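You operate a simulated robot arm through the tools that you are given. There is no shell and no other tool. Be economical: measure what you need, move in short steps, check, and stop when the job is done.

Carry out the task below with a simulated two-armed robot. There is one attempt and no reset: what you move stays moved.

## Task
Pick up the white filter with one hand, pass it to the other hand and put it on the free end of the stack table. Set down upright: white filter.

It is judged by the outcome, as a careful person would: the job done as asked, and still so three seconds after it is handed in. It fails if anything else is knocked over, pushed out of place, dropped, spilled or broken.

## Robot
Two 7-joint arms with two-finger parallel grippers on one trunk, on a base that drives. Base frame: it is fixed to the floor where the robot stands at the start and does not move with it; the origin is under the middle of the robot, x ahead of it, y to its left, z up. Units: m, rad, N and s.
The left shoulder is at the start at [-0.082, 0.119, 0.851], the right one opposite. With the tool pointing down near the work surface each hand reaches from about 0.1 to 0.56 m from the robot's upright axis, wherever it stands, measured 20 degrees to its own side. Places, roughly: free end of the stack table (16x44 cm) [-0.88, -2.6, 0.84]. Payload 3.43 kg a hand.
The tool frame of a hand sits at the grasp point between the pads (the TCP): z along the fingers, y along the line on which they close. The tips reach 0.03 m beyond it. The gripper opens to 0.094 m. The fingers are 0.028 m wide and 0.01 m thick; the gripper's body (0.05 by 0.096 m) begins 0.055 m behind the TCP.
Orientation is that of the tool frame in the base frame, as a unit quaternion [x, y, z, w]. With the fingers straight down and closing along the base's y, the tool's x points along the base's -x, its y along +y and its z along -z.

## Interface
- The arms move only by the tool apply_moves. It takes "left_moves", "right_moves" or both (then of equal length, played together; a hand with none holds still); each is a list of rows, each a list of 7 numbers: the shift along the tool's x, y, z in m, then the turn, a rotation vector about the tool's x, y, z in degrees, then the closure, from 0 (fully open) to 1 (shut). In form: [[tx, ty, tz, rx, ry, rz, hand], ...]. A call has 1 to 20 rows; each row shifts and turns the commanded pose from where the row before left it, along the tool's axes as they then stand. Each row takes 0.2 s and may step no farther than 0.05 m and 0.15 rad from the row before; otherwise, or with a gripper value out of range, the whole call is refused. A pose out of reach is approached as far as the arm can. The call stops where the force on the tool passes 40 N (or 10 N more than at its start, if that is more) or the arm is blocked; 0.2 s more then pass. Each finger travels about 0.153 m/s and halts on what it meets, pressing with about 24 N; the grip force reading is that of the motor and also rises with nothing between the fingers. The clock runs only during rows and for 0.2 s after the last one: add rows that do not move to give the fingers time. It gives the time, the measured TCP pose, the force on the tool (base axes), the opening and the grip force at its end, in the units of the frame above (readings bear some noise), with the torque about the TCP (base axes, N m) and any sound that the robot's microphone picked up, and new pictures: "show" is both (left out), scene, wrist or none (wrist: the cameras of the hands that moved).
- Cameras (640 x 400 px; columns grow to the right, rows downward): "scene" is now at [0.0261, 0.0305, 1.5534]; the picture's right is [0.40, -0.92, 0.00], its down [-0.74, -0.32, -0.59] and it looks along [0.54, 0.24, -0.81] (base axes); focal length 281 px, centre (320, 200). "left" rides on the left gripper at [0.076, -0.014, -0.102] in its tool frame; the picture's right is [0.18, 0.98, 0.00], its down [-0.75, 0.14, -0.64] and it looks along [-0.63, 0.12, 0.77] (tool axes); focal length 243 px, centre (320, 200). "right" rides on the right gripper at [0.076, 0.014, -0.102] in its tool frame; the picture's right is [-0.18, 0.98, 0.00], its down [-0.75, -0.14, -0.64] and it looks along [-0.63, -0.12, 0.77] (tool axes); focal length 243 px, centre (320, 200). There is no depth. A picture from a camera that has moved, and an enlarged one, comes with that camera's place and axes in the base frame and with its lens.
- move_column(by): slides the trunk up (or, below 0, down) by that many m; the arms and the scene camera ride with it, the base frame stays. It gives what a move gives, with no picture.
- steer(legs): drives the robot by 1 to 6 legs, each [ahead, left, turn to the left] in m, m and rad, along the robot's own axes; the way and the turn of a leg run together, so that a leg with both is an arc; at most 1.5 m and 3.142 rad a leg. The arms and the cameras ride along, it lands a little off, and it stops where it bumps. It gives what a move gives, and a new picture of the scene camera.
- pan_tilt(pan, tilt): turns the head with the scene camera to pan (to the left, within 2.496 rad either way) and tilt (down, from -0.506 to 1.204), counted from straight ahead of the robot. It gives what a move gives, and a new picture of the scene camera.
- zoom(camera, box): a new picture of the part [left, top, right, bottom] of that camera's present view, enlarged. The clock stands still meanwhile.
- sign_off(): hands the job in; it is judged then, once.

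Go step by step. Nothing tells you exact positions but the pictures and the camera data: compare them with the known pose of the tool, close in by small moves and look again before you grip or let go. The budget is 120 turns and 260 pictures, counting those below and the enlarged ones. Unless the task says otherwise, let go and move clear before handing in, and close with one line.

The tools are called after "Emit:" as name(argument=value, ...) on one line, values as JSON. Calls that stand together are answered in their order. apply_moves: Moves the arms, as the interface text tells. Its arguments: {"type":"object","properties":{"left_moves":{"type":"array"},"right_moves":{"type":"array"},"show":{"type":"string","enum":["both","scene","wrist","none"]}},"required":[]} The other tools are called the same way: move_column (by) slides the trunk up or down; steer (legs) drives the base; pan_tilt (pan, tilt) turns the head that bears the scene camera; zoom (camera, box) takes an enlarged picture of a part of a camera's view; sign_off () hands the job in.

At the start:

```text
clock: 0.0
left_ee_pos: [0.3004, 0.3069, 1.1386]
left_ee_rot: [0.0, 1.0, 0.0, 0.0]
left_contact_force: [0.0, -0.4, -0.6]
left_torque: [0.03, 0.02, -0.02]
left_width: 0.094
left_finger_force: 0.1
right_ee_pos: [0.2945, -0.0379, 1.1516]
right_ee_rot: [0.0, 1.0, -0.001, 0.0]
right_contact_force: [0.1, -0.3, -0.1]
right_torque: [0.0, 0.02, -0.01]
right_width: 0.094
right_finger_force: 0.0
trunk travel left (down, up): [-0.275, 0.06]
robot x, y, heading: [0.0012, 0.002, 0.003]
head pan, tilt: [0.408, 0.937]
```

scene: 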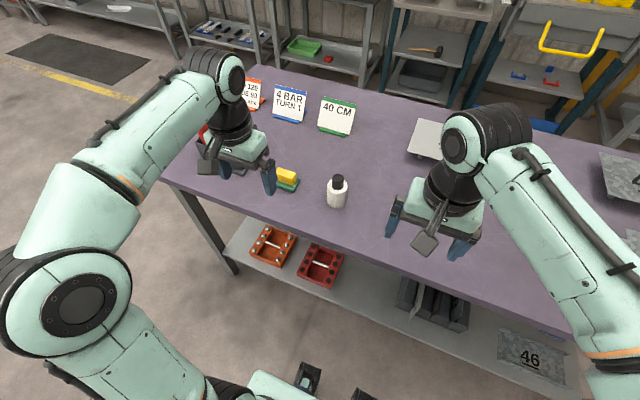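
right: 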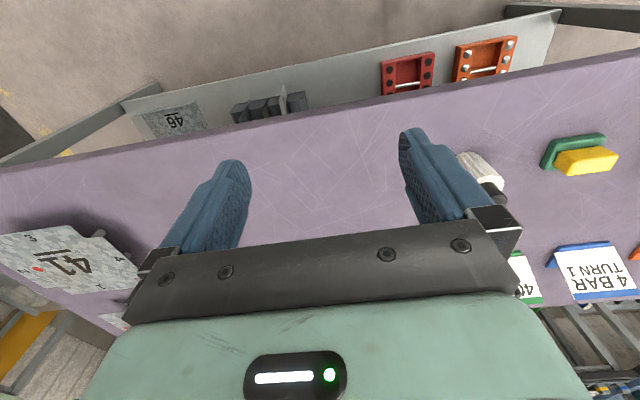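
left: 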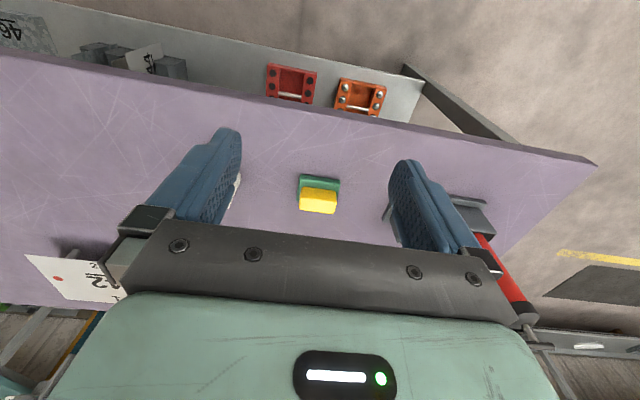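

I see a bench ahead with a white bottle-like thing with a black top (perhaps the white filter), a sponge and cards. I'll enlarge that area and look toward the stack table, which lies behind to the right.

Emit:
zoom(camera="scene", box=[260, 140, 420, 240])

Emit:
pan_tilt(pan=-0.5, tilt=0.75)

Emit:
pan_tilt(pan=-1.85, tilt=0.35)

```text
4.00 times, centred on (340, 190) of scene
camera zoom: at [0.0261, 0.0305, 1.5534], right [0.4, -0.92, 0.0], down [-0.74, -0.32, -0.59], along [0.54, 0.24, -0.81], focal length 1125 px, centre (240, 240)
```

zoom: 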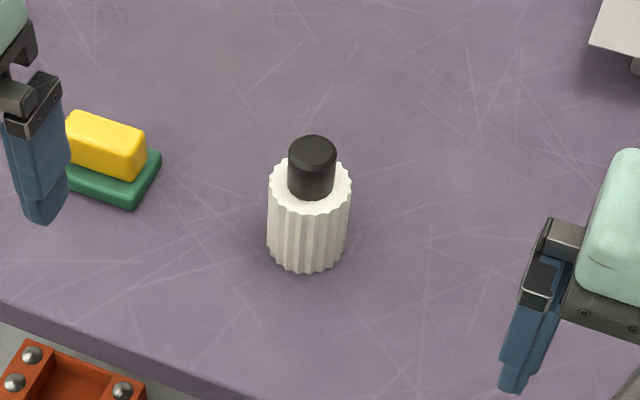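

```text
clock: 1.2
left_ee_pos: [0.3009, 0.3051, 1.1381]
left_ee_rot: [0.0, 1.0, 0.001, 0.0]
left_contact_force: [0.1, 0.3, 0.5]
left_torque: [-0.03, 0.01, 0.0]
left_width: 0.0939
left_finger_force: 0.2
right_ee_pos: [0.2952, -0.0372, 1.1497]
right_ee_rot: [0.0, 1.0, 0.0, 0.001]
right_contact_force: [0.5, -0.2, -0.2]
right_torque: [-0.01, 0.02, -0.04]
right_width: 0.0937
right_finger_force: 0.0
trunk travel left (down, up): [-0.275, 0.06]
robot x, y, heading: [-0.0028, -0.0007, -0.002]
head pan, tilt: [-0.499, 0.75]
camera scene: at [0.0315, -0.0383, 1.5681], right [-0.48, -0.88, 0.0], down [-0.6, 0.33, -0.73], along [0.64, -0.35, -0.68], focal length 281 px, centre (320, 200)
```

scene: 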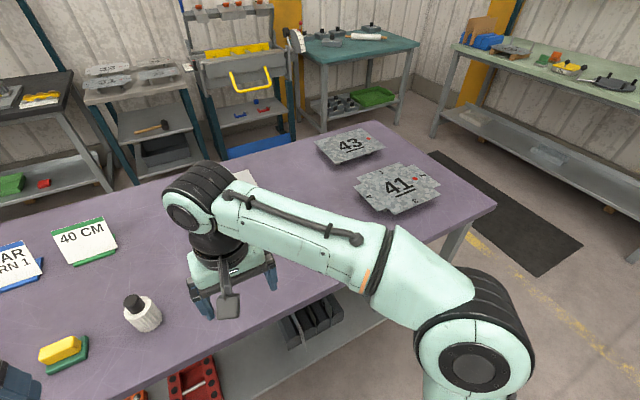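

```text
clock: 2.7
left_ee_pos: [0.3016, 0.306, 1.1389]
left_ee_rot: [0.0, 1.0, -0.001, 0.0]
left_contact_force: [0.3, -0.4, -0.9]
left_torque: [0.02, 0.03, 0.02]
left_width: 0.0938
left_finger_force: 0.0
right_ee_pos: [0.2955, -0.0367, 1.1503]
right_ee_rot: [0.0, 1.0, 0.0, 0.0]
right_contact_force: [-0.3, 0.3, 0.2]
right_torque: [0.01, -0.02, 0.0]
right_width: 0.0938
right_finger_force: 0.1
trunk travel left (down, up): [-0.275, 0.06]
robot x, y, heading: [0.0021, 0.002, -0.001]
head pan, tilt: [-1.85, 0.351]
camera scene: at [-0.0669, -0.0882, 1.6037], right [-0.96, 0.28, 0.0], down [0.09, 0.33, -0.94], along [-0.26, -0.9, -0.34], focal length 281 px, centre (320, 200)
```

scene: 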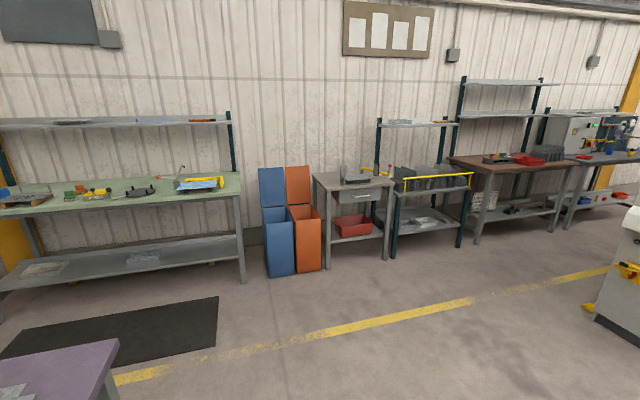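

The filter is the white ribbed cylinder with a black top. The stack table projects to the grey table with a drawer next to the bins; I'll enlarge it.

Emit:
zoom(camera="scene", box=[280, 140, 440, 240])

Emit:
pan_tilt(pan=0.1, tilt=1.0)

```text
4.00 times, centred on (360, 190) of scene
camera zoom: at [-0.0669, -0.0882, 1.6037], right [-0.96, 0.28, 0.0], down [0.09, 0.33, -0.94], along [-0.26, -0.9, -0.34], focal length 1125 px, centre (160, 240)
```

zoom: 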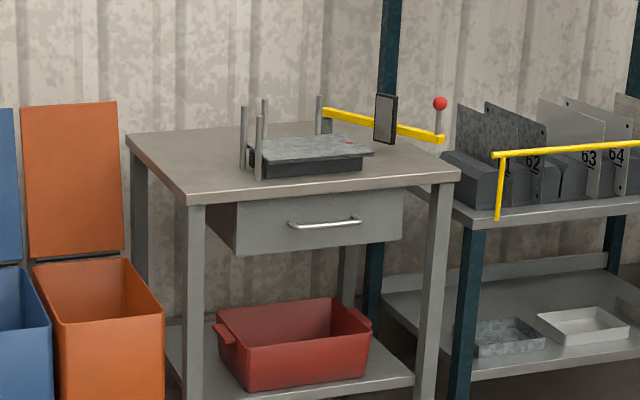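

```text
clock: 4.6
left_ee_pos: [0.3006, 0.3054, 1.1393]
left_ee_rot: [0.0, 1.0, 0.001, 0.0]
left_contact_force: [-0.5, -0.3, -0.3]
left_torque: [-0.04, 0.0, 0.01]
left_width: 0.0941
left_finger_force: 0.1
right_ee_pos: [0.2948, -0.0367, 1.1497]
right_ee_rot: [-0.001, 1.0, 0.0, -0.001]
right_contact_force: [0.8, -0.2, 0.9]
right_torque: [0.0, 0.02, -0.02]
right_width: 0.0939
right_finger_force: 0.0
trunk travel left (down, up): [-0.275, 0.06]
robot x, y, heading: [-0.0027, -0.0028, -0.003]
head pan, tilt: [0.099, 1.0]
camera scene: at [0.028, 0.0081, 1.549], right [0.1, -1.0, 0.0], down [-0.84, -0.08, -0.54], along [0.54, 0.05, -0.84], focal length 281 px, centre (320, 200)
```

scene: 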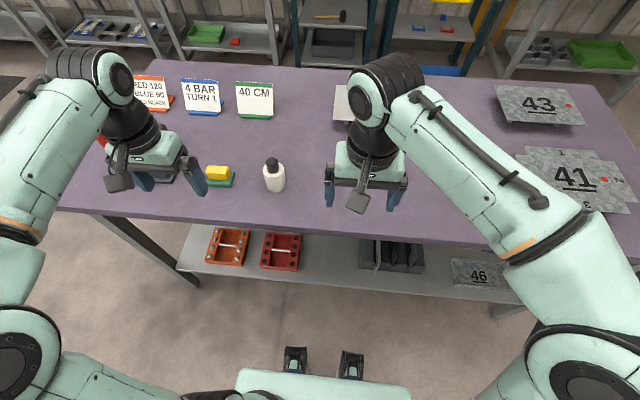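

The free end of the stack table is its bin side (larger x). Now I measure the filter more precisely from two cameras.

Emit:
zoom(camera="scene", box=[200, 130, 360, 230])

Emit:
apply_moves(left_moves=[[0, 0.03, 0, 0, 0, 0, 0], [0, 0.03, 0, 0, 0, 0, 0]], right_moves=[[0, -0.045, 0, 0, 0, 0, 0], [0, -0.045, 0, 0, 0, 0, 0]], show="wrist")

```text
4.00 times, centred on (280, 180) of scene
camera zoom: at [0.028, 0.0081, 1.549], right [0.1, -1.0, 0.0], down [-0.84, -0.08, -0.54], along [0.54, 0.05, -0.84], focal length 1125 px, centre (480, 280)
```

zoom: 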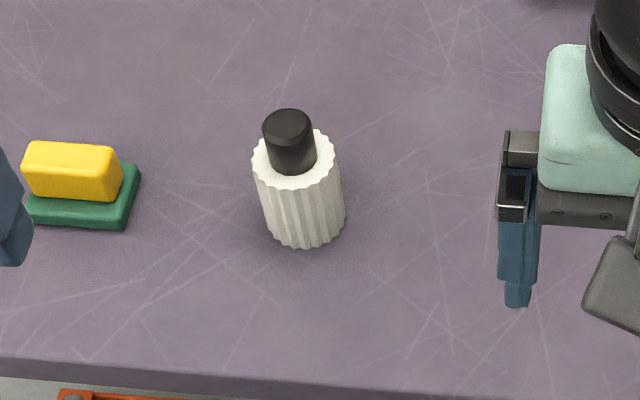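

```text
clock: 5.2
left_ee_pos: [0.3017, 0.3664, 1.1392]
left_ee_rot: [0.001, 1.0, 0.0, 0.0]
left_contact_force: [1.1, 0.3, 0.2]
left_torque: [0.02, -0.01, -0.02]
left_width: 0.094
left_finger_force: 0.1
right_ee_pos: [0.2951, -0.1279, 1.151]
right_ee_rot: [0.001, 1.0, 0.0, -0.001]
right_contact_force: [0.0, 1.1, -0.4]
right_torque: [0.0, 0.03, -0.02]
right_width: 0.0941
right_finger_force: 0.0
trunk travel left (down, up): [-0.275, 0.06]
robot x, y, heading: [-0.0006, -0.0011, 0.0]
head pan, tilt: [0.099, 1.0]
camera right: at [0.218, -0.1154, 1.2522], right [0.18, 0.98, 0.0], down [0.75, -0.14, 0.64], along [0.63, -0.12, -0.77], focal length 243 px, centre (320, 200)
camera left: at [0.2244, 0.3528, 1.2424], right [-0.18, 0.98, 0.0], down [0.75, 0.14, 0.64], along [0.63, 0.12, -0.77], focal length 243 px, centre (320, 200)
```

right: 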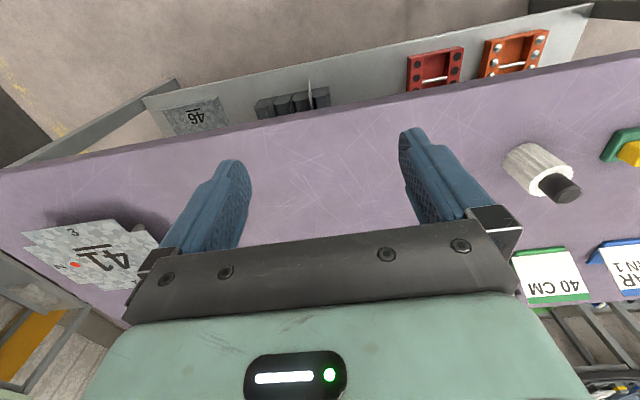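
left: 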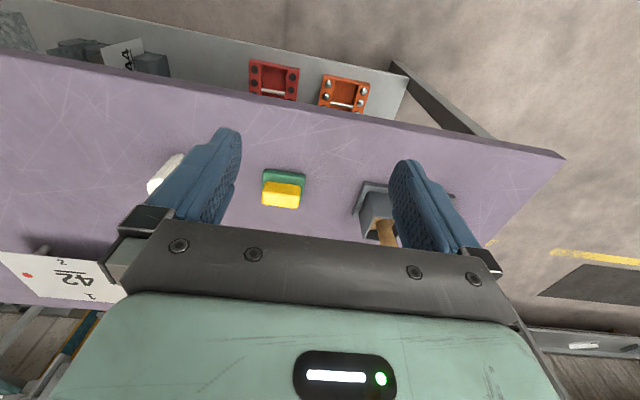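

The filter stands at about (0.485, 0.175), bench top z≈0.89, white body to z≈0.963, cap to ≈1.00. Plan: the left hand grips the body from the side at 40° down, the right hand then takes the cap from above. First I bring the left hand to a pregrasp.

Emit:
apply_moves(left_moves=[[0, 0, 0, 0, -8.33, 0, 0], [0, 0, 0, 0, -8.33, 0, 0], [0, 0, 0, 0, -8.33, 0, 0], [0, 0, 0, 0, -8.33, 0, 0], [0, 0, 0, 0, -8.33, 0, 0], [0, 0, 0, 0, -8.33, 0, 0], [0, 0, 0, 5.1, 0, 4.3, 0], [0, 0, 0, 5.1, 0, 4.3, 0], [0, 0, 0, 5.1, 0, 4.3, 0], [0, 0, 0, 0, 0, 0, 0]], show="both")

```text
clock: 7.4
left_ee_pos: [0.3022, 0.3667, 1.1379]
left_ee_rot: [0.159, 0.892, -0.073, 0.417]
left_contact_force: [0.1, 0.0, 0.5]
left_torque: [0.0, 0.03, 0.04]
left_width: 0.0941
left_finger_force: 0.0
right_ee_pos: [0.2943, -0.128, 1.1511]
right_ee_rot: [0.0, 1.0, 0.001, 0.001]
right_contact_force: [-0.4, 0.1, -0.3]
right_torque: [0.02, -0.03, -0.05]
right_width: 0.0941
right_finger_force: 0.1
trunk travel left (down, up): [-0.275, 0.06]
robot x, y, heading: [0.001, -0.0025, 0.002]
head pan, tilt: [0.099, 1.0]
camera scene: at [0.0279, 0.0079, 1.5489], right [0.1, -1.0, 0.0], down [-0.84, -0.08, -0.54], along [0.54, 0.05, -0.84], focal length 281 px, centre (320, 200)
camera left: at [0.1762, 0.3973, 1.1463], right [0.23, 0.96, -0.14], down [0.04, 0.13, 0.99], along [0.97, -0.23, -0.01], focal length 243 px, centre (320, 200)
```

scene: 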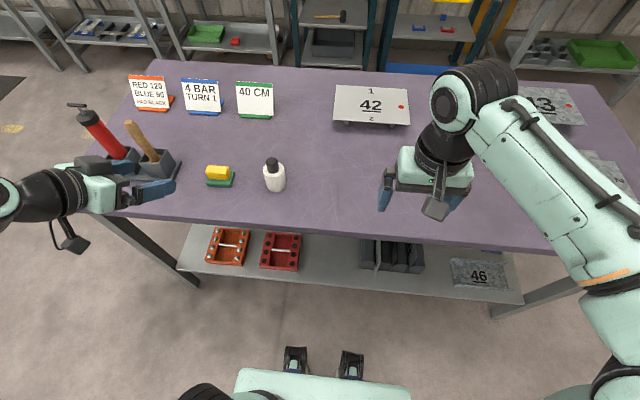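
left: 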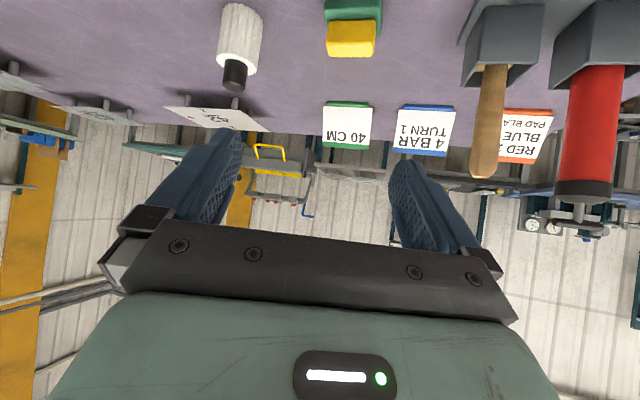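

Orientation came out as planned. Now I move to the pregrasp, 13 cm back along the approach line.

Emit:
apply_moves(left_moves=[[0.0023, -0.0233, 0.0358, 0, 0, 0, 0], [0.0023, -0.0233, 0.0358, 0, 0, 0, 0], [0.0023, -0.0233, 0.0358, 0, 0, 0, 0], [0.0023, -0.0233, 0.0358, 0, 0, 0, 0], [0.0023, -0.0233, 0.0358, 0, 0, 0, 0], [0, 0, 0, 0, 0, 0, 0]], show="both")

```text
clock: 8.8
left_ee_pos: [0.385, 0.2132, 1.017]
left_ee_rot: [0.158, 0.892, -0.073, 0.417]
left_contact_force: [-0.6, -0.1, 0.0]
left_torque: [0.01, 0.03, -0.04]
left_width: 0.0939
left_finger_force: 0.1
right_ee_pos: [0.2935, -0.1272, 1.1508]
right_ee_rot: [0.0, 1.0, -0.001, 0.001]
right_contact_force: [-0.8, -0.3, -0.2]
right_torque: [0.02, 0.02, 0.01]
right_width: 0.0941
right_finger_force: 0.1
trunk travel left (down, up): [-0.275, 0.06]
robot x, y, heading: [0.0006, 0.0011, -0.003]
head pan, tilt: [0.099, 1.0]
camera scene: at [0.0273, 0.0085, 1.5489], right [0.1, -0.99, 0.0], down [-0.84, -0.08, -0.54], along [0.54, 0.05, -0.84], focal length 281 px, centre (320, 200)
camera left: at [0.2602, 0.2446, 1.0246], right [0.23, 0.96, -0.14], down [0.04, 0.13, 0.99], along [0.97, -0.23, -0.01], focal length 243 px, centre (320, 200)
```

scene: 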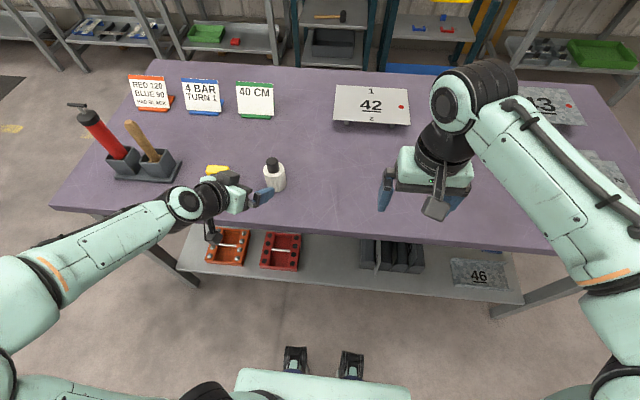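
left: 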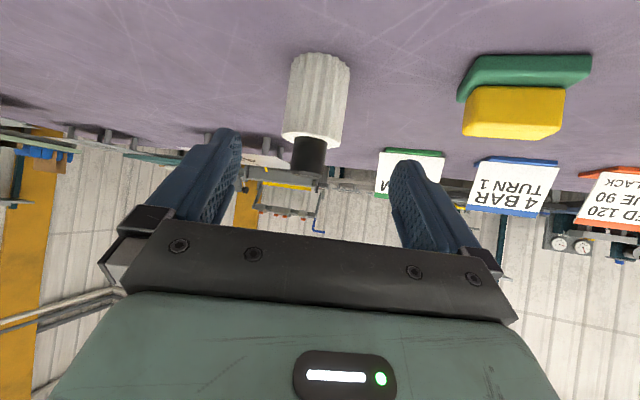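

Measured from the left wrist too, the filter is where I computed it and centred between the fingers. Advancing most of the way.

Emit:
apply_moves(left_moves=[[0.0, 0, 0.03, 0, 0, 0, 0], [0.001, 0, 0.03, 0, 0, 0, 0], [0.001, -0.001, 0.025, 0, 0, 0, 0], [0, 0, 0, 0, 0, 0, 0]], show="both")

```text
clock: 9.8
left_ee_pos: [0.4317, 0.1971, 0.9754]
left_ee_rot: [0.156, 0.892, -0.071, 0.418]
left_contact_force: [0.4, 0.0, 0.6]
left_torque: [0.0, -0.04, -0.02]
left_width: 0.094
left_finger_force: 0.0
left hand out of reach, approached as far as the arm can: row 2, 3
right_ee_pos: [0.2948, -0.1298, 1.1499]
right_ee_rot: [0.001, 1.0, 0.001, 0.0]
right_contact_force: [0.3, -1.0, -0.3]
right_torque: [0.06, 0.02, 0.03]
right_width: 0.094
right_finger_force: 0.0
trunk travel left (down, up): [-0.275, 0.06]
robot x, y, heading: [0.0004, 0.0001, -0.001]
head pan, tilt: [0.099, 1.0]
camera scene: at [0.0285, 0.0056, 1.549], right [0.1, -1.0, 0.0], down [-0.84, -0.08, -0.54], along [0.54, 0.06, -0.84], focal length 281 px, centre (320, 200)
camera left: at [0.3069, 0.2272, 0.9822], right [0.22, 0.96, -0.14], down [0.04, 0.13, 0.99], along [0.97, -0.23, 0.0], focal length 243 px, centre (320, 200)
```

scene: 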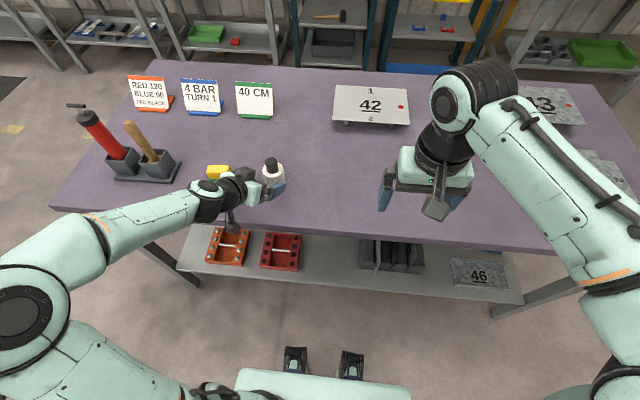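
left: 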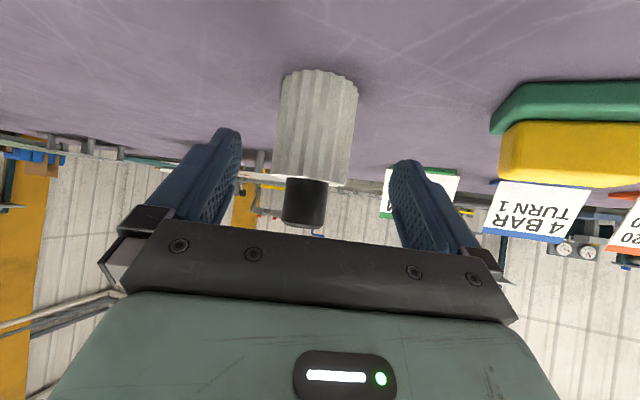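

The left arm hit its reach limit about 6 cm short. I'll back off along the line, drive the base 6 cm ahead (the bench edge leaves room), and retry.

Emit:
apply_moves(left_moves=[[0, 0, -0.045, 0, 0, 0, 0], [0, 0, -0.045, 0, 0, 0, 0], [0, 0, -0.02, 0, 0, 0, 0], [0, 0, 0, 0, 0, 0, 0]], show="none")

Emit:
steer(legs=[[0.06, 0, 0]])

```text
clock: 10.8
left_ee_pos: [0.3629, 0.2143, 1.0356]
left_ee_rot: [0.161, 0.891, -0.075, 0.417]
left_contact_force: [-0.9, 8.1, -2.8]
left_torque: [-0.39, -0.18, -0.38]
left_width: 0.094
left_finger_force: 0.0
left hand out of reach, approached as far as the arm can: row 1
right_ee_pos: [0.2933, -0.1295, 1.1495]
right_ee_rot: [0.0, 1.0, 0.002, -0.001]
right_contact_force: [0.7, -0.7, 0.0]
right_torque: [0.05, 0.01, -0.01]
right_width: 0.0941
right_finger_force: 0.1
trunk travel left (down, up): [-0.275, 0.06]
robot x, y, heading: [-0.004, 0.0019, 0.002]
head pan, tilt: [0.099, 1.0]
```

```text
clock: 11.8
left_ee_pos: [0.4233, 0.2198, 1.0341]
left_ee_rot: [0.158, 0.893, -0.074, 0.415]
left_contact_force: [-0.1, 0.1, 0.2]
left_torque: [-0.01, 0.01, 0.02]
left_width: 0.0941
left_finger_force: 0.0
right_ee_pos: [0.3535, -0.1269, 1.1504]
right_ee_rot: [0.0, 1.0, 0.0, 0.0]
right_contact_force: [0.0, 0.2, 0.1]
right_torque: [0.0, 0.0, -0.01]
right_width: 0.0942
right_finger_force: 0.1
trunk travel left (down, up): [-0.275, 0.06]
robot x, y, heading: [0.0616, 0.0013, 0.005]
head pan, tilt: [0.099, 1.0]
camera scene: at [0.0877, 0.0081, 1.5489], right [0.1, -1.0, 0.0], down [-0.84, -0.08, -0.54], along [0.54, 0.05, -0.84], focal length 281 px, centre (320, 200)
```

scene: 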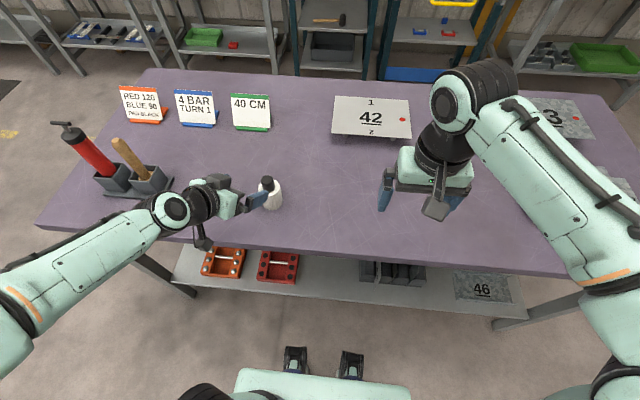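

Emit:
apply_moves(left_moves=[[0.0184, -0.0103, 0, 0, 0, 0, 0], [0.0184, -0.0103, 0, 0, 0, 0, 0], [0, 0, 0.03, 0, 0, 0, 0], [0, 0, 0.03, 0, 0, 0, 0], [0, 0, 0, 0, 0, 0, 0]], show="both")

```text
clock: 13.0
left_ee_pos: [0.4337, 0.193, 0.9685]
left_ee_rot: [0.158, 0.893, -0.073, 0.416]
left_contact_force: [-0.6, 0.4, 0.0]
left_torque: [0.02, -0.03, -0.02]
left_width: 0.0938
left_finger_force: 0.1
right_ee_pos: [0.3521, -0.1275, 1.151]
right_ee_rot: [0.0, 1.0, 0.001, 0.0]
right_contact_force: [0.8, 0.9, -0.5]
right_torque: [0.0, 0.01, 0.01]
right_width: 0.0942
right_finger_force: 0.0
trunk travel left (down, up): [-0.275, 0.06]
robot x, y, heading: [0.0616, -0.0053, 0.002]
head pan, tilt: [0.099, 1.0]
camera scene: at [0.0864, 0.0079, 1.5489], right [0.1, -1.0, 0.0], down [-0.84, -0.08, -0.54], along [0.54, 0.05, -0.84], focal length 281 px, centre (320, 200)
camera left: at [0.3104, 0.2237, 0.9769], right [0.22, 0.96, -0.14], down [0.04, 0.13, 0.99], along [0.97, -0.23, -0.01], focal length 243 px, centre (320, 200)
```

scene: 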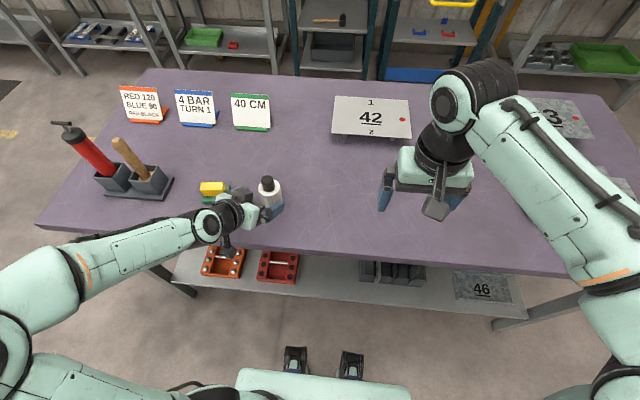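
left: 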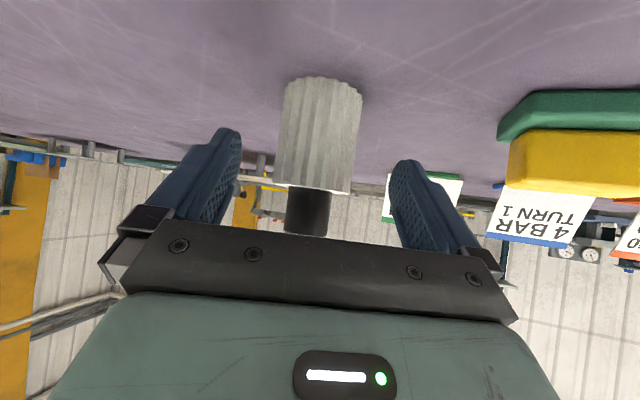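

On line and centred; the last 6 cm now.

Emit:
apply_moves(left_moves=[[0, 0, 0.02, 0, 0, 0, 0], [0, 0, 0.02, 0, 0, 0, 0], [0, 0, 0.018, 0, 0, 0, 0], [0, 0, 0, 0, 0, 0, 0]], show="both")

Emit:
zoom(camera="scene", box=[200, 150, 328, 230])

```text
clock: 14.0
left_ee_pos: [0.476, 0.1788, 0.9318]
left_ee_rot: [0.157, 0.893, -0.074, 0.416]
left_contact_force: [0.0, 0.1, -0.6]
left_torque: [-0.01, -0.02, 0.01]
left_width: 0.0943
left_finger_force: 0.1
right_ee_pos: [0.3522, -0.1271, 1.1519]
right_ee_rot: [0.001, 1.0, 0.001, 0.0]
right_contact_force: [-0.1, -0.3, -0.1]
right_torque: [-0.01, 0.0, -0.03]
right_width: 0.0941
right_finger_force: 0.1
trunk travel left (down, up): [-0.275, 0.06]
robot x, y, heading: [0.0592, 0.0009, 0.004]
head pan, tilt: [0.099, 1.0]
camera scene: at [0.0861, 0.0087, 1.5489], right [0.1, -1.0, 0.0], down [-0.84, -0.08, -0.54], along [0.54, 0.05, -0.84], focal length 281 px, centre (320, 200)
camera left: at [0.3513, 0.2089, 0.9389], right [0.23, 0.96, -0.14], down [0.04, 0.13, 0.99], along [0.97, -0.23, -0.01], focal length 243 px, centre (320, 200)
```

scene: 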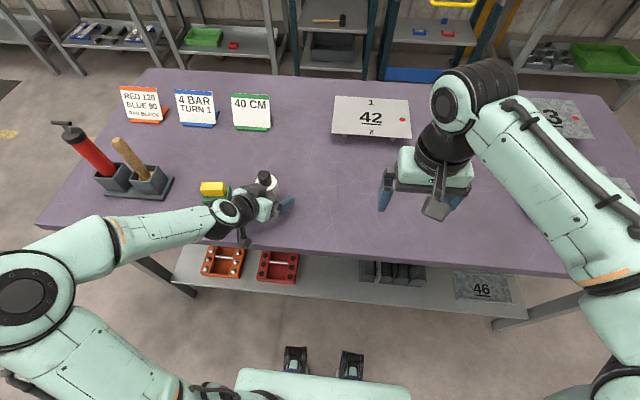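
left: 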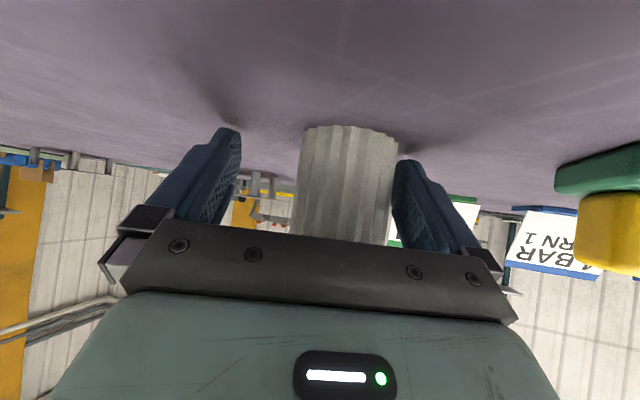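

```text
5.00 times, centred on (264, 190) of scene
camera zoom: at [0.0861, 0.0087, 1.5489], right [0.1, -1.0, 0.0], down [-0.84, -0.08, -0.54], along [0.54, 0.05, -0.84], focal length 1406 px, centre (600, 250)
```

zoom: 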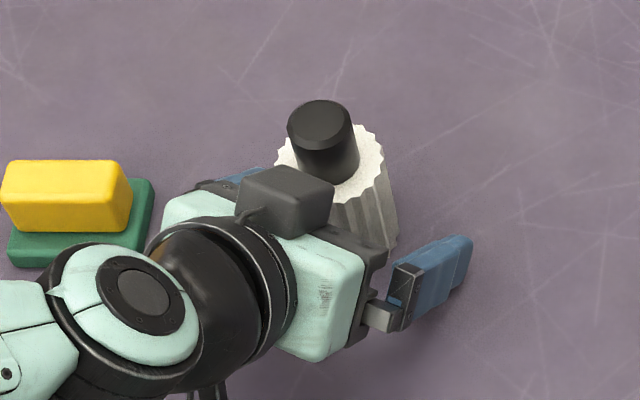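

The filter got nudged about 1.5 cm (still upright) and now sits toward the left-hand (+y) finger. I'll back off 5 mm and shift the hand over to centre it before closing.

Emit:
apply_moves(left_moves=[[0, 0, -0.006, 0, 0, 0, 0], [0, 0.008, 0, 0, 0, 0, 0], [0, 0.007, 0, 0, 0, 0, 0], [0, 0, 0, 0, 0, 0, 0]], show="wrist")

Emit:
zoom(camera="scene", box=[200, 150, 328, 230])

```text
clock: 15.0
left_ee_pos: [0.4781, 0.1928, 0.9342]
left_ee_rot: [0.158, 0.893, -0.073, 0.416]
left_contact_force: [-0.1, -0.5, 0.0]
left_torque: [-0.01, -0.01, 0.01]
left_width: 0.0939
left_finger_force: 0.0
right_ee_pos: [0.3526, -0.1271, 1.1518]
right_ee_rot: [0.0, 1.0, -0.001, 0.0]
right_contact_force: [-0.1, 0.4, 0.4]
right_torque: [0.01, -0.01, -0.01]
right_width: 0.094
right_finger_force: 0.0
trunk travel left (down, up): [-0.275, 0.06]
robot x, y, heading: [0.0603, 0.0003, 0.004]
head pan, tilt: [0.099, 1.0]
camera left: at [0.3533, 0.2243, 0.9428], right [0.23, 0.96, -0.14], down [0.04, 0.13, 0.99], along [0.97, -0.23, -0.01], focal length 243 px, centre (320, 200)
```

left: 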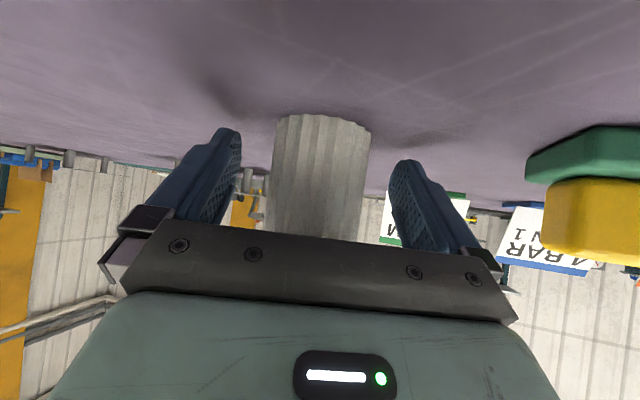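

```text
5.00 times, centred on (264, 190) of scene
camera zoom: at [0.0867, 0.0081, 1.5489], right [0.1, -1.0, 0.0], down [-0.84, -0.08, -0.54], along [0.54, 0.05, -0.84], focal length 1406 px, centre (600, 250)
```

zoom: 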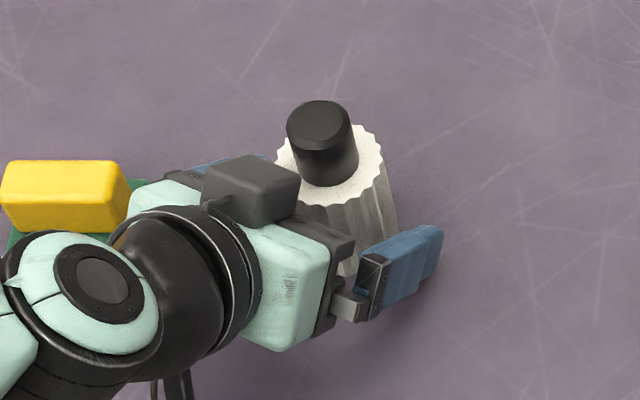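

The gripper carries a housing on its upper side that touched the cap at this pitch, so I can't get deep enough. I'll back off 4 cm and flatten the hand to 30° below horizontal, then come in again.

Emit:
apply_moves(left_moves=[[0, 0, -0.02, 0, 0, 0, 0], [0, 0, -0.02, 0, 0, 0, 0], [0, 0, 0, 0, -5, 0, 0], [0, 0, 0, 0, -5, 0, 0], [0, 0, 0, 0, 0, 0, 0]], show="both")

Emit:
zoom(camera="scene", box=[200, 150, 328, 230])

```text
clock: 16.2
left_ee_pos: [0.4499, 0.204, 0.9599]
left_ee_rot: [0.151, 0.853, -0.087, 0.492]
left_contact_force: [-0.1, 1.0, -0.4]
left_torque: [-0.04, -0.01, -0.01]
left_width: 0.0943
left_finger_force: 0.2
right_ee_pos: [0.3525, -0.1286, 1.1517]
right_ee_rot: [-0.001, 1.0, -0.001, 0.0]
right_contact_force: [0.3, 0.3, 1.0]
right_torque: [-0.03, -0.03, -0.02]
right_width: 0.094
right_finger_force: 0.0
trunk travel left (down, up): [-0.275, 0.06]
robot x, y, heading: [0.0594, -0.0058, 0.004]
head pan, tilt: [0.099, 1.0]
camera scene: at [0.0869, 0.0079, 1.549], right [0.1, -1.0, 0.0], down [-0.84, -0.08, -0.54], along [0.54, 0.05, -0.84], focal length 281 px, centre (320, 200)
camera left: at [0.3256, 0.2348, 0.9456], right [0.25, 0.96, -0.16], down [-0.12, 0.19, 0.97], along [0.96, -0.22, 0.16], focal length 243 px, centre (320, 200)
```

scene: 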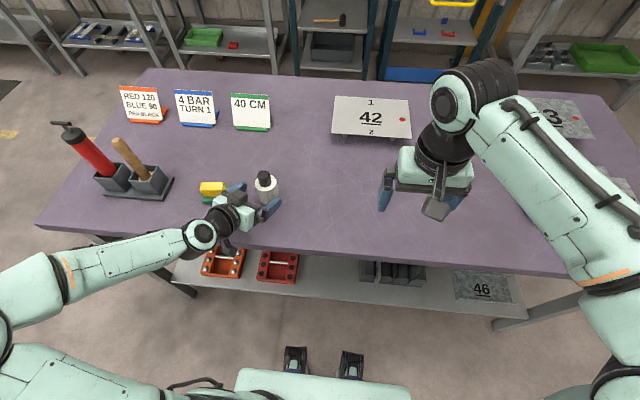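
left: 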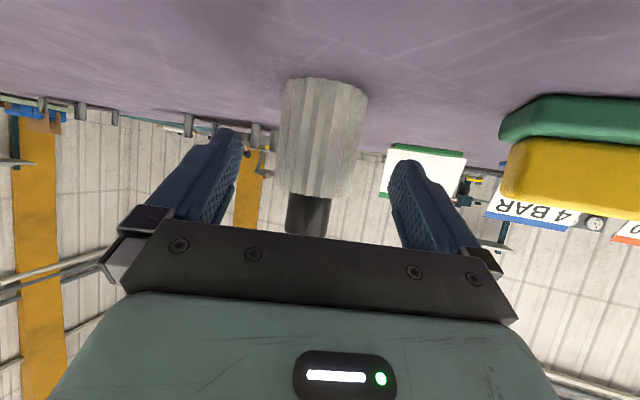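

```text
5.00 times, centred on (264, 190) of scene
camera zoom: at [0.0869, 0.0079, 1.549], right [0.1, -1.0, 0.0], down [-0.84, -0.08, -0.54], along [0.54, 0.05, -0.84], focal length 1406 px, centre (600, 250)
```

zoom: 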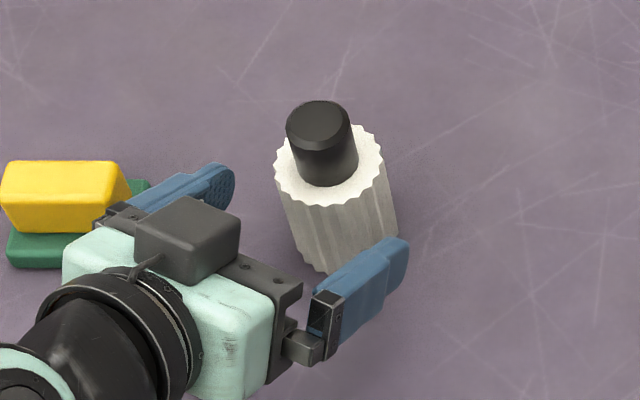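

The filter stands upright at about (0.502, 0.189). Coming in along the flatter line.

Emit:
apply_moves(left_moves=[[0.004, 0.004, 0.01, 0, 0, 0, 0], [0, 0, 0.015, 0, 0, 0, 0], [0, 0, 0.015, 0, 0, 0, 0], [0, 0, 0.014, 0, 0, 0, 0], [0, 0, 0, 0, 0, 0, 0]], show="wrist")

Emit:
zoom(camera="scene", box=[200, 150, 328, 230])

```text
clock: 17.2
left_ee_pos: [0.4877, 0.1942, 0.9324]
left_ee_rot: [0.152, 0.853, -0.087, 0.491]
left_contact_force: [-8.7, 2.8, 11.3]
left_torque: [0.57, 1.86, -0.09]
left_width: 0.0937
left_finger_force: 0.0
right_ee_pos: [0.3504, -0.1272, 1.1508]
right_ee_rot: [0.0, 1.0, 0.0, 0.001]
right_contact_force: [-0.1, 0.2, -0.2]
right_torque: [-0.02, 0.04, -0.01]
right_width: 0.0938
right_finger_force: 0.2
trunk travel left (down, up): [-0.275, 0.06]
robot x, y, heading: [0.0613, -0.0006, 0.001]
head pan, tilt: [0.099, 1.0]
stopped in row 4 (left hand): the force on the tool passed its limit at 69 N (the readings are from after the stop); the commanded pose is now the measured one
camera left: at [0.3631, 0.2247, 0.9186], right [0.25, 0.95, -0.16], down [-0.12, 0.19, 0.97], along [0.96, -0.23, 0.16], focal length 243 px, centre (320, 200)
```

left: 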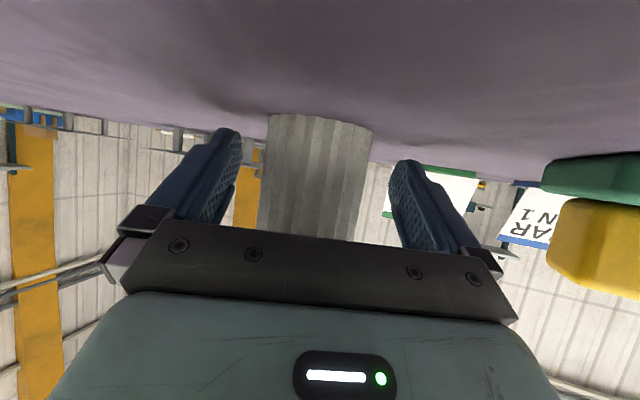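

```text
5.00 times, centred on (264, 190) of scene
camera zoom: at [0.085, 0.0083, 1.549], right [0.1, -0.99, 0.0], down [-0.84, -0.08, -0.54], along [0.54, 0.05, -0.84], focal length 1406 px, centre (600, 250)
```

zoom: 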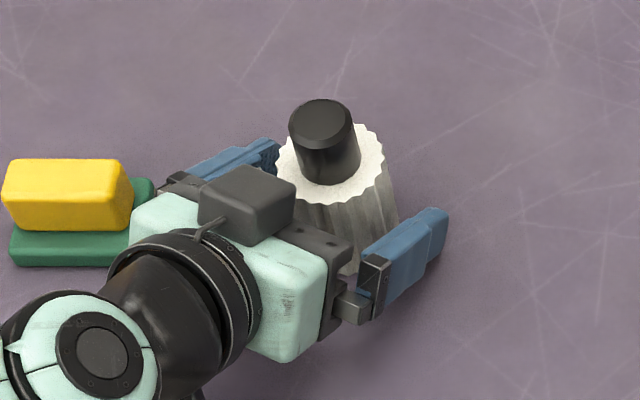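

The camera on the underside met the bench edge. I'll rise 1.4 cm and then ease in 1 cm more.

Emit:
apply_moves(left_moves=[[-0.0061, 0, -0.0035, 0, 0, 0, 0], [-0.0061, 0, -0.0035, 0, 0, 0, 0], [0, 0, 0.006, 0, 0, 0, 0], [0, 0, 0.005, 0, 0, 0, 0], [0, 0, 0, 0, 0, 0, 0]], show="wrist")

Emit:
zoom(camera="scene", box=[200, 150, 328, 230])

```text
clock: 18.4
left_ee_pos: [0.4982, 0.1912, 0.9401]
left_ee_rot: [0.152, 0.854, -0.086, 0.49]
left_contact_force: [-1.1, -0.3, 0.4]
left_torque: [0.01, 0.02, 0.0]
left_width: 0.0942
left_finger_force: 0.1
right_ee_pos: [0.3517, -0.1272, 1.1494]
right_ee_rot: [0.0, 1.0, 0.0, 0.0]
right_contact_force: [0.2, 0.7, -0.6]
right_torque: [0.0, -0.02, -0.01]
right_width: 0.094
right_finger_force: 0.0
trunk travel left (down, up): [-0.275, 0.06]
robot x, y, heading: [0.0615, 0.0021, 0.003]
head pan, tilt: [0.099, 1.0]
camera left: at [0.374, 0.2215, 0.9262], right [0.25, 0.95, -0.16], down [-0.12, 0.19, 0.97], along [0.96, -0.23, 0.16], focal length 243 px, centre (320, 200)
```

left: 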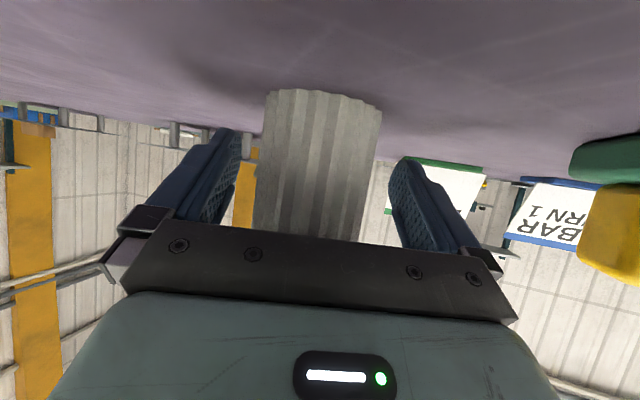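

```text
5.00 times, centred on (264, 190) of scene
camera zoom: at [0.0868, 0.0083, 1.5489], right [0.1, -0.99, 0.0], down [-0.84, -0.08, -0.54], along [0.54, 0.05, -0.84], focal length 1406 px, centre (600, 250)
```

zoom: 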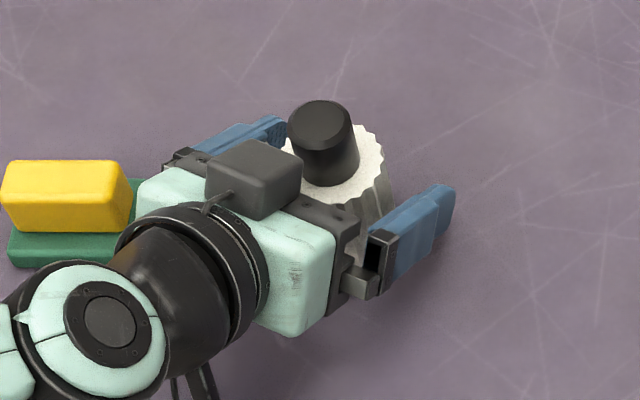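

Well placed and the filter undisturbed. Closing the left gripper.

Emit:
apply_moves(left_moves=[[0, 0, 0, 0, 0, 0, 0.25], [0, 0, 0, 0, 0, 0, 0.4], [0, 0, 0, 0, 0, 0, 1], [0, 0, 0, 0, 0, 0, 1], [0, 0, 0, 0, 0, 0, 1]], show="wrist")

```text
clock: 19.6
left_ee_pos: [0.4978, 0.1907, 0.9404]
left_ee_rot: [0.152, 0.854, -0.086, 0.491]
left_contact_force: [-1.0, 0.9, 0.5]
left_torque: [0.03, -0.02, -0.07]
left_width: 0.0561
left_finger_force: 23.7
right_ee_pos: [0.3534, -0.1269, 1.1506]
right_ee_rot: [0.0, 1.0, 0.0, 0.0]
right_contact_force: [-0.2, 0.6, 1.4]
right_torque: [0.0, -0.02, 0.0]
right_width: 0.0939
right_finger_force: 0.1
trunk travel left (down, up): [-0.275, 0.06]
robot x, y, heading: [0.059, 0.0008, -0.001]
head pan, tilt: [0.099, 1.0]
camera left: at [0.374, 0.2214, 0.9262], right [0.25, 0.95, -0.16], down [-0.12, 0.19, 0.97], along [0.96, -0.23, 0.16], focal length 243 px, centre (320, 200)
```

left: 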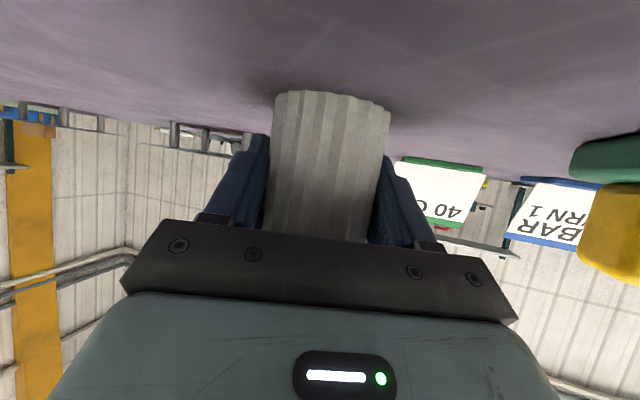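

Firm grip at 0.056 m. Lifting 15 cm.

Emit:
apply_moves(left_moves=[[-0.013, 0, -0.0075, 0, 0, 0, 1], [-0.026, 0, -0.015, 0, 0, 0, 1], [-0.026, 0, -0.015, 0, 0, 0, 1], [-0.026, 0, -0.015, 0, 0, 0, 1], [-0.026, 0, -0.015, 0, 0, 0, 1], [0, 0, 0, 0, 0, 0, 1]], show="both")

```text
clock: 21.0
left_ee_pos: [0.4984, 0.1879, 1.075]
left_ee_rot: [0.151, 0.854, -0.086, 0.49]
left_contact_force: [-0.1, -0.4, -0.5]
left_torque: [0.01, 0.02, -0.01]
left_width: 0.0562
left_finger_force: 23.2
right_ee_pos: [0.3536, -0.1266, 1.1509]
right_ee_rot: [-0.001, 1.0, -0.001, -0.001]
right_contact_force: [-0.5, 0.7, 0.4]
right_torque: [0.01, 0.0, 0.0]
right_width: 0.0938
right_finger_force: 0.1
trunk travel left (down, up): [-0.275, 0.06]
robot x, y, heading: [0.0615, 0.002, -0.001]
head pan, tilt: [0.099, 1.0]
camera scene: at [0.087, 0.0085, 1.5489], right [0.1, -0.99, 0.0], down [-0.84, -0.08, -0.54], along [0.54, 0.05, -0.84], focal length 281 px, centre (320, 200)
camera left: at [0.3738, 0.2201, 1.0624], right [0.25, 0.95, -0.16], down [-0.11, 0.19, 0.97], along [0.96, -0.23, 0.16], focal length 243 px, centre (320, 200)
```

scene: 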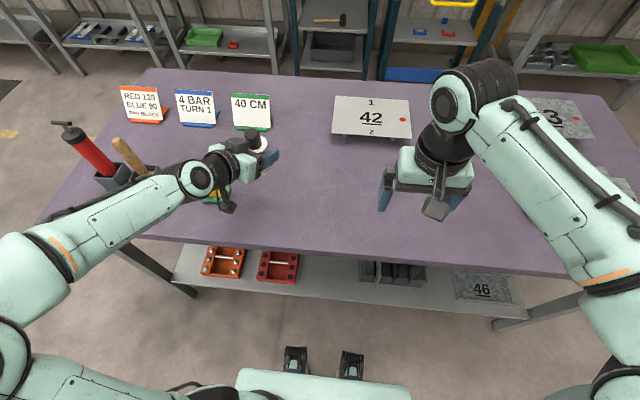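
left: 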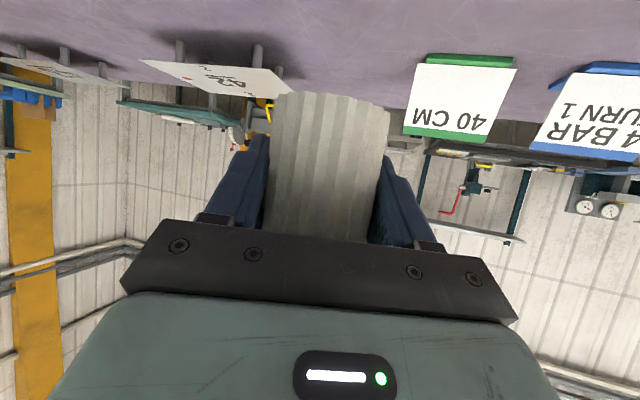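

Lifted. I bring the filter to the middle, around (0.40, 0.06), for the handover.

Emit:
apply_moves(left_moves=[[0.00625, -0.039, -0.01075, 0, 0, 0, 1], [0.00625, -0.039, -0.01075, 0, 0, 0, 1], [0.00625, -0.039, -0.01075, 0, 0, 0, 1], [0.00625, -0.039, -0.01075, 0, 0, 0, 1], [0, 0, 0, 0, 0, 0, 1]], right_moves=[[0, 0, -0.02, 0, 0, 0, 0], [0, 0, -0.02, 0, 0, 0, 0], [0, 0, -0.02, 0, 0, 0, 0], [0, 0, -0.02, 0, 0, 0, 0], [0, 0, 0, 0, 0, 0, 0]], show="both")

Emit:
zoom(camera="scene", box=[220, 120, 380, 220])

```text
clock: 22.2
left_ee_pos: [0.3978, 0.0617, 1.0748]
left_ee_rot: [0.151, 0.854, -0.087, 0.49]
left_contact_force: [-0.6, 0.2, -0.6]
left_torque: [-0.04, 0.03, -0.01]
left_width: 0.0561
left_finger_force: 24.6
right_ee_pos: [0.3524, -0.1276, 1.2292]
right_ee_rot: [0.001, 1.0, 0.0, 0.0]
right_contact_force: [-0.3, 1.1, 0.3]
right_torque: [-0.02, -0.01, -0.03]
right_width: 0.094
right_finger_force: 0.1
trunk travel left (down, up): [-0.275, 0.06]
robot x, y, heading: [0.0638, 0.0018, 0.004]
head pan, tilt: [0.099, 1.0]
camera scene: at [0.0869, 0.0092, 1.5489], right [0.1, -0.99, 0.0], down [-0.84, -0.08, -0.54], along [0.54, 0.05, -0.84], focal length 281 px, centre (320, 200)
camera right: at [0.2767, -0.1136, 1.3313], right [0.18, 0.98, 0.0], down [0.75, -0.14, 0.64], along [0.63, -0.12, -0.77], focal length 243 px, centre (320, 200)
camera left: at [0.2728, 0.092, 1.0609], right [0.25, 0.95, -0.16], down [-0.11, 0.19, 0.97], along [0.96, -0.23, 0.16], focal length 243 px, centre (320, 200)
```

scene: 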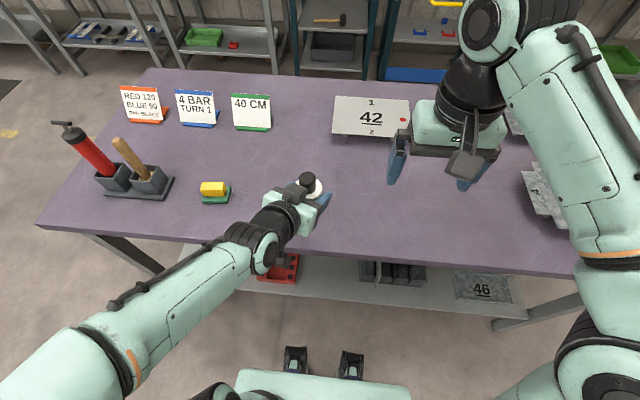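
right: 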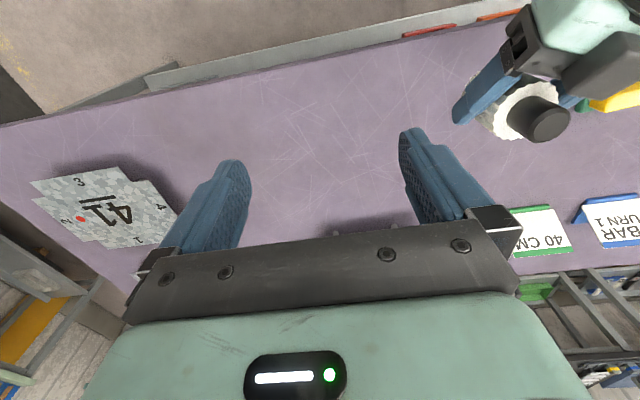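
left: 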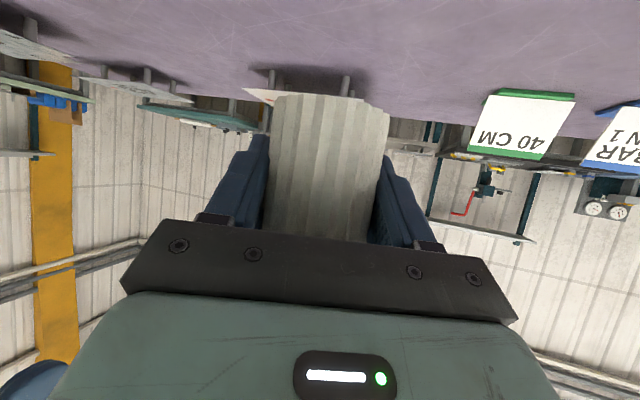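

```text
4.00 times, centred on (300, 170) of scene
camera zoom: at [0.0869, 0.0092, 1.5489], right [0.1, -0.99, 0.0], down [-0.84, -0.08, -0.54], along [0.54, 0.05, -0.84], focal length 1125 px, centre (400, 320)
```

zoom: 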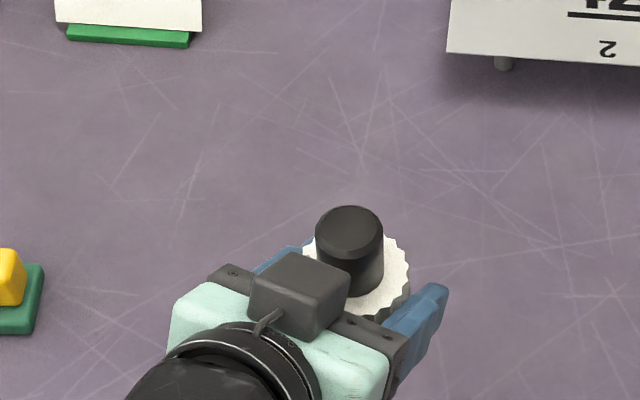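

The cap is at about (0.399, 0.060), top z≈1.137. I bring the right hand above it, yawed 10° to line up better with the left hand.

Emit:
apply_moves(right_moves=[[-0.0117, 0.0469, 0, 0, 0, 0, 0], [-0.0117, 0.0469, 0, 0, 0, 0, 0], [-0.0117, 0.0469, 0, 0, 0, 0, 0], [-0.0117, 0.0469, 0, 0, 0, 0, 0], [0, 0, 0, 0, 0, 5, 0], [0, 0, 0, 0, 0, 5, 0], [0, 0, 0, 0, 0, 0, 0]], show="both")

Emit:
zoom(camera="scene", box=[220, 120, 380, 220])

```text
clock: 23.8
left_ee_pos: [0.3976, 0.0604, 1.0744]
left_ee_rot: [0.152, 0.854, -0.087, 0.49]
left_contact_force: [0.3, -1.4, -0.3]
left_torque: [0.0, -0.03, -0.01]
left_width: 0.0559
left_finger_force: 24.1
right_ee_pos: [0.3851, 0.0119, 1.2225]
right_ee_rot: [0.088, 0.996, 0.0, 0.0]
right_contact_force: [-0.8, 0.1, 0.2]
right_torque: [-0.01, 0.0, -0.01]
right_width: 0.0939
right_finger_force: 0.0
right hand out of reach, approached as far as the arm can: row 3, 4
trunk travel left (down, up): [-0.275, 0.06]
robot x, y, heading: [0.058, 0.0005, -0.002]
head pan, tilt: [0.099, 1.0]
camera scene: at [0.0868, 0.0087, 1.5489], right [0.1, -0.99, 0.0], down [-0.84, -0.08, -0.54], along [0.54, 0.05, -0.84], focal length 281 px, centre (320, 200)
camera right: at [0.3144, 0.038, 1.324], right [0.35, 0.94, 0.0], down [0.72, -0.27, 0.64], along [0.6, -0.23, -0.77], focal length 243 px, centre (320, 200)
```

scene: 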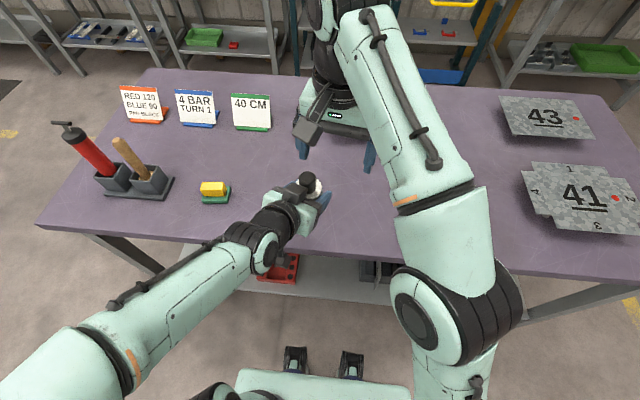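
right: 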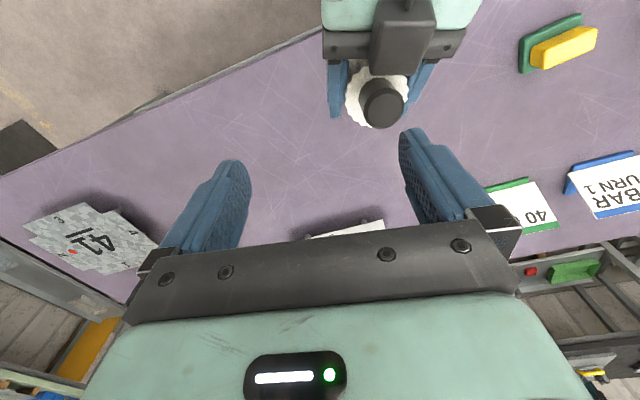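

```text
4.00 times, centred on (300, 170) of scene
camera zoom: at [0.0868, 0.0087, 1.5489], right [0.1, -0.99, 0.0], down [-0.84, -0.08, -0.54], along [0.54, 0.05, -0.84], focal length 1125 px, centre (400, 320)
```

zoom: 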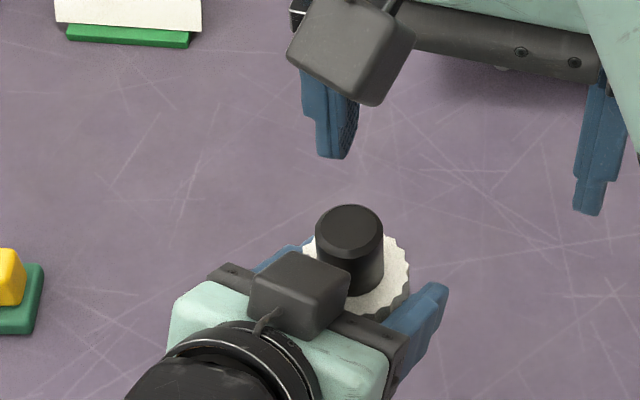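

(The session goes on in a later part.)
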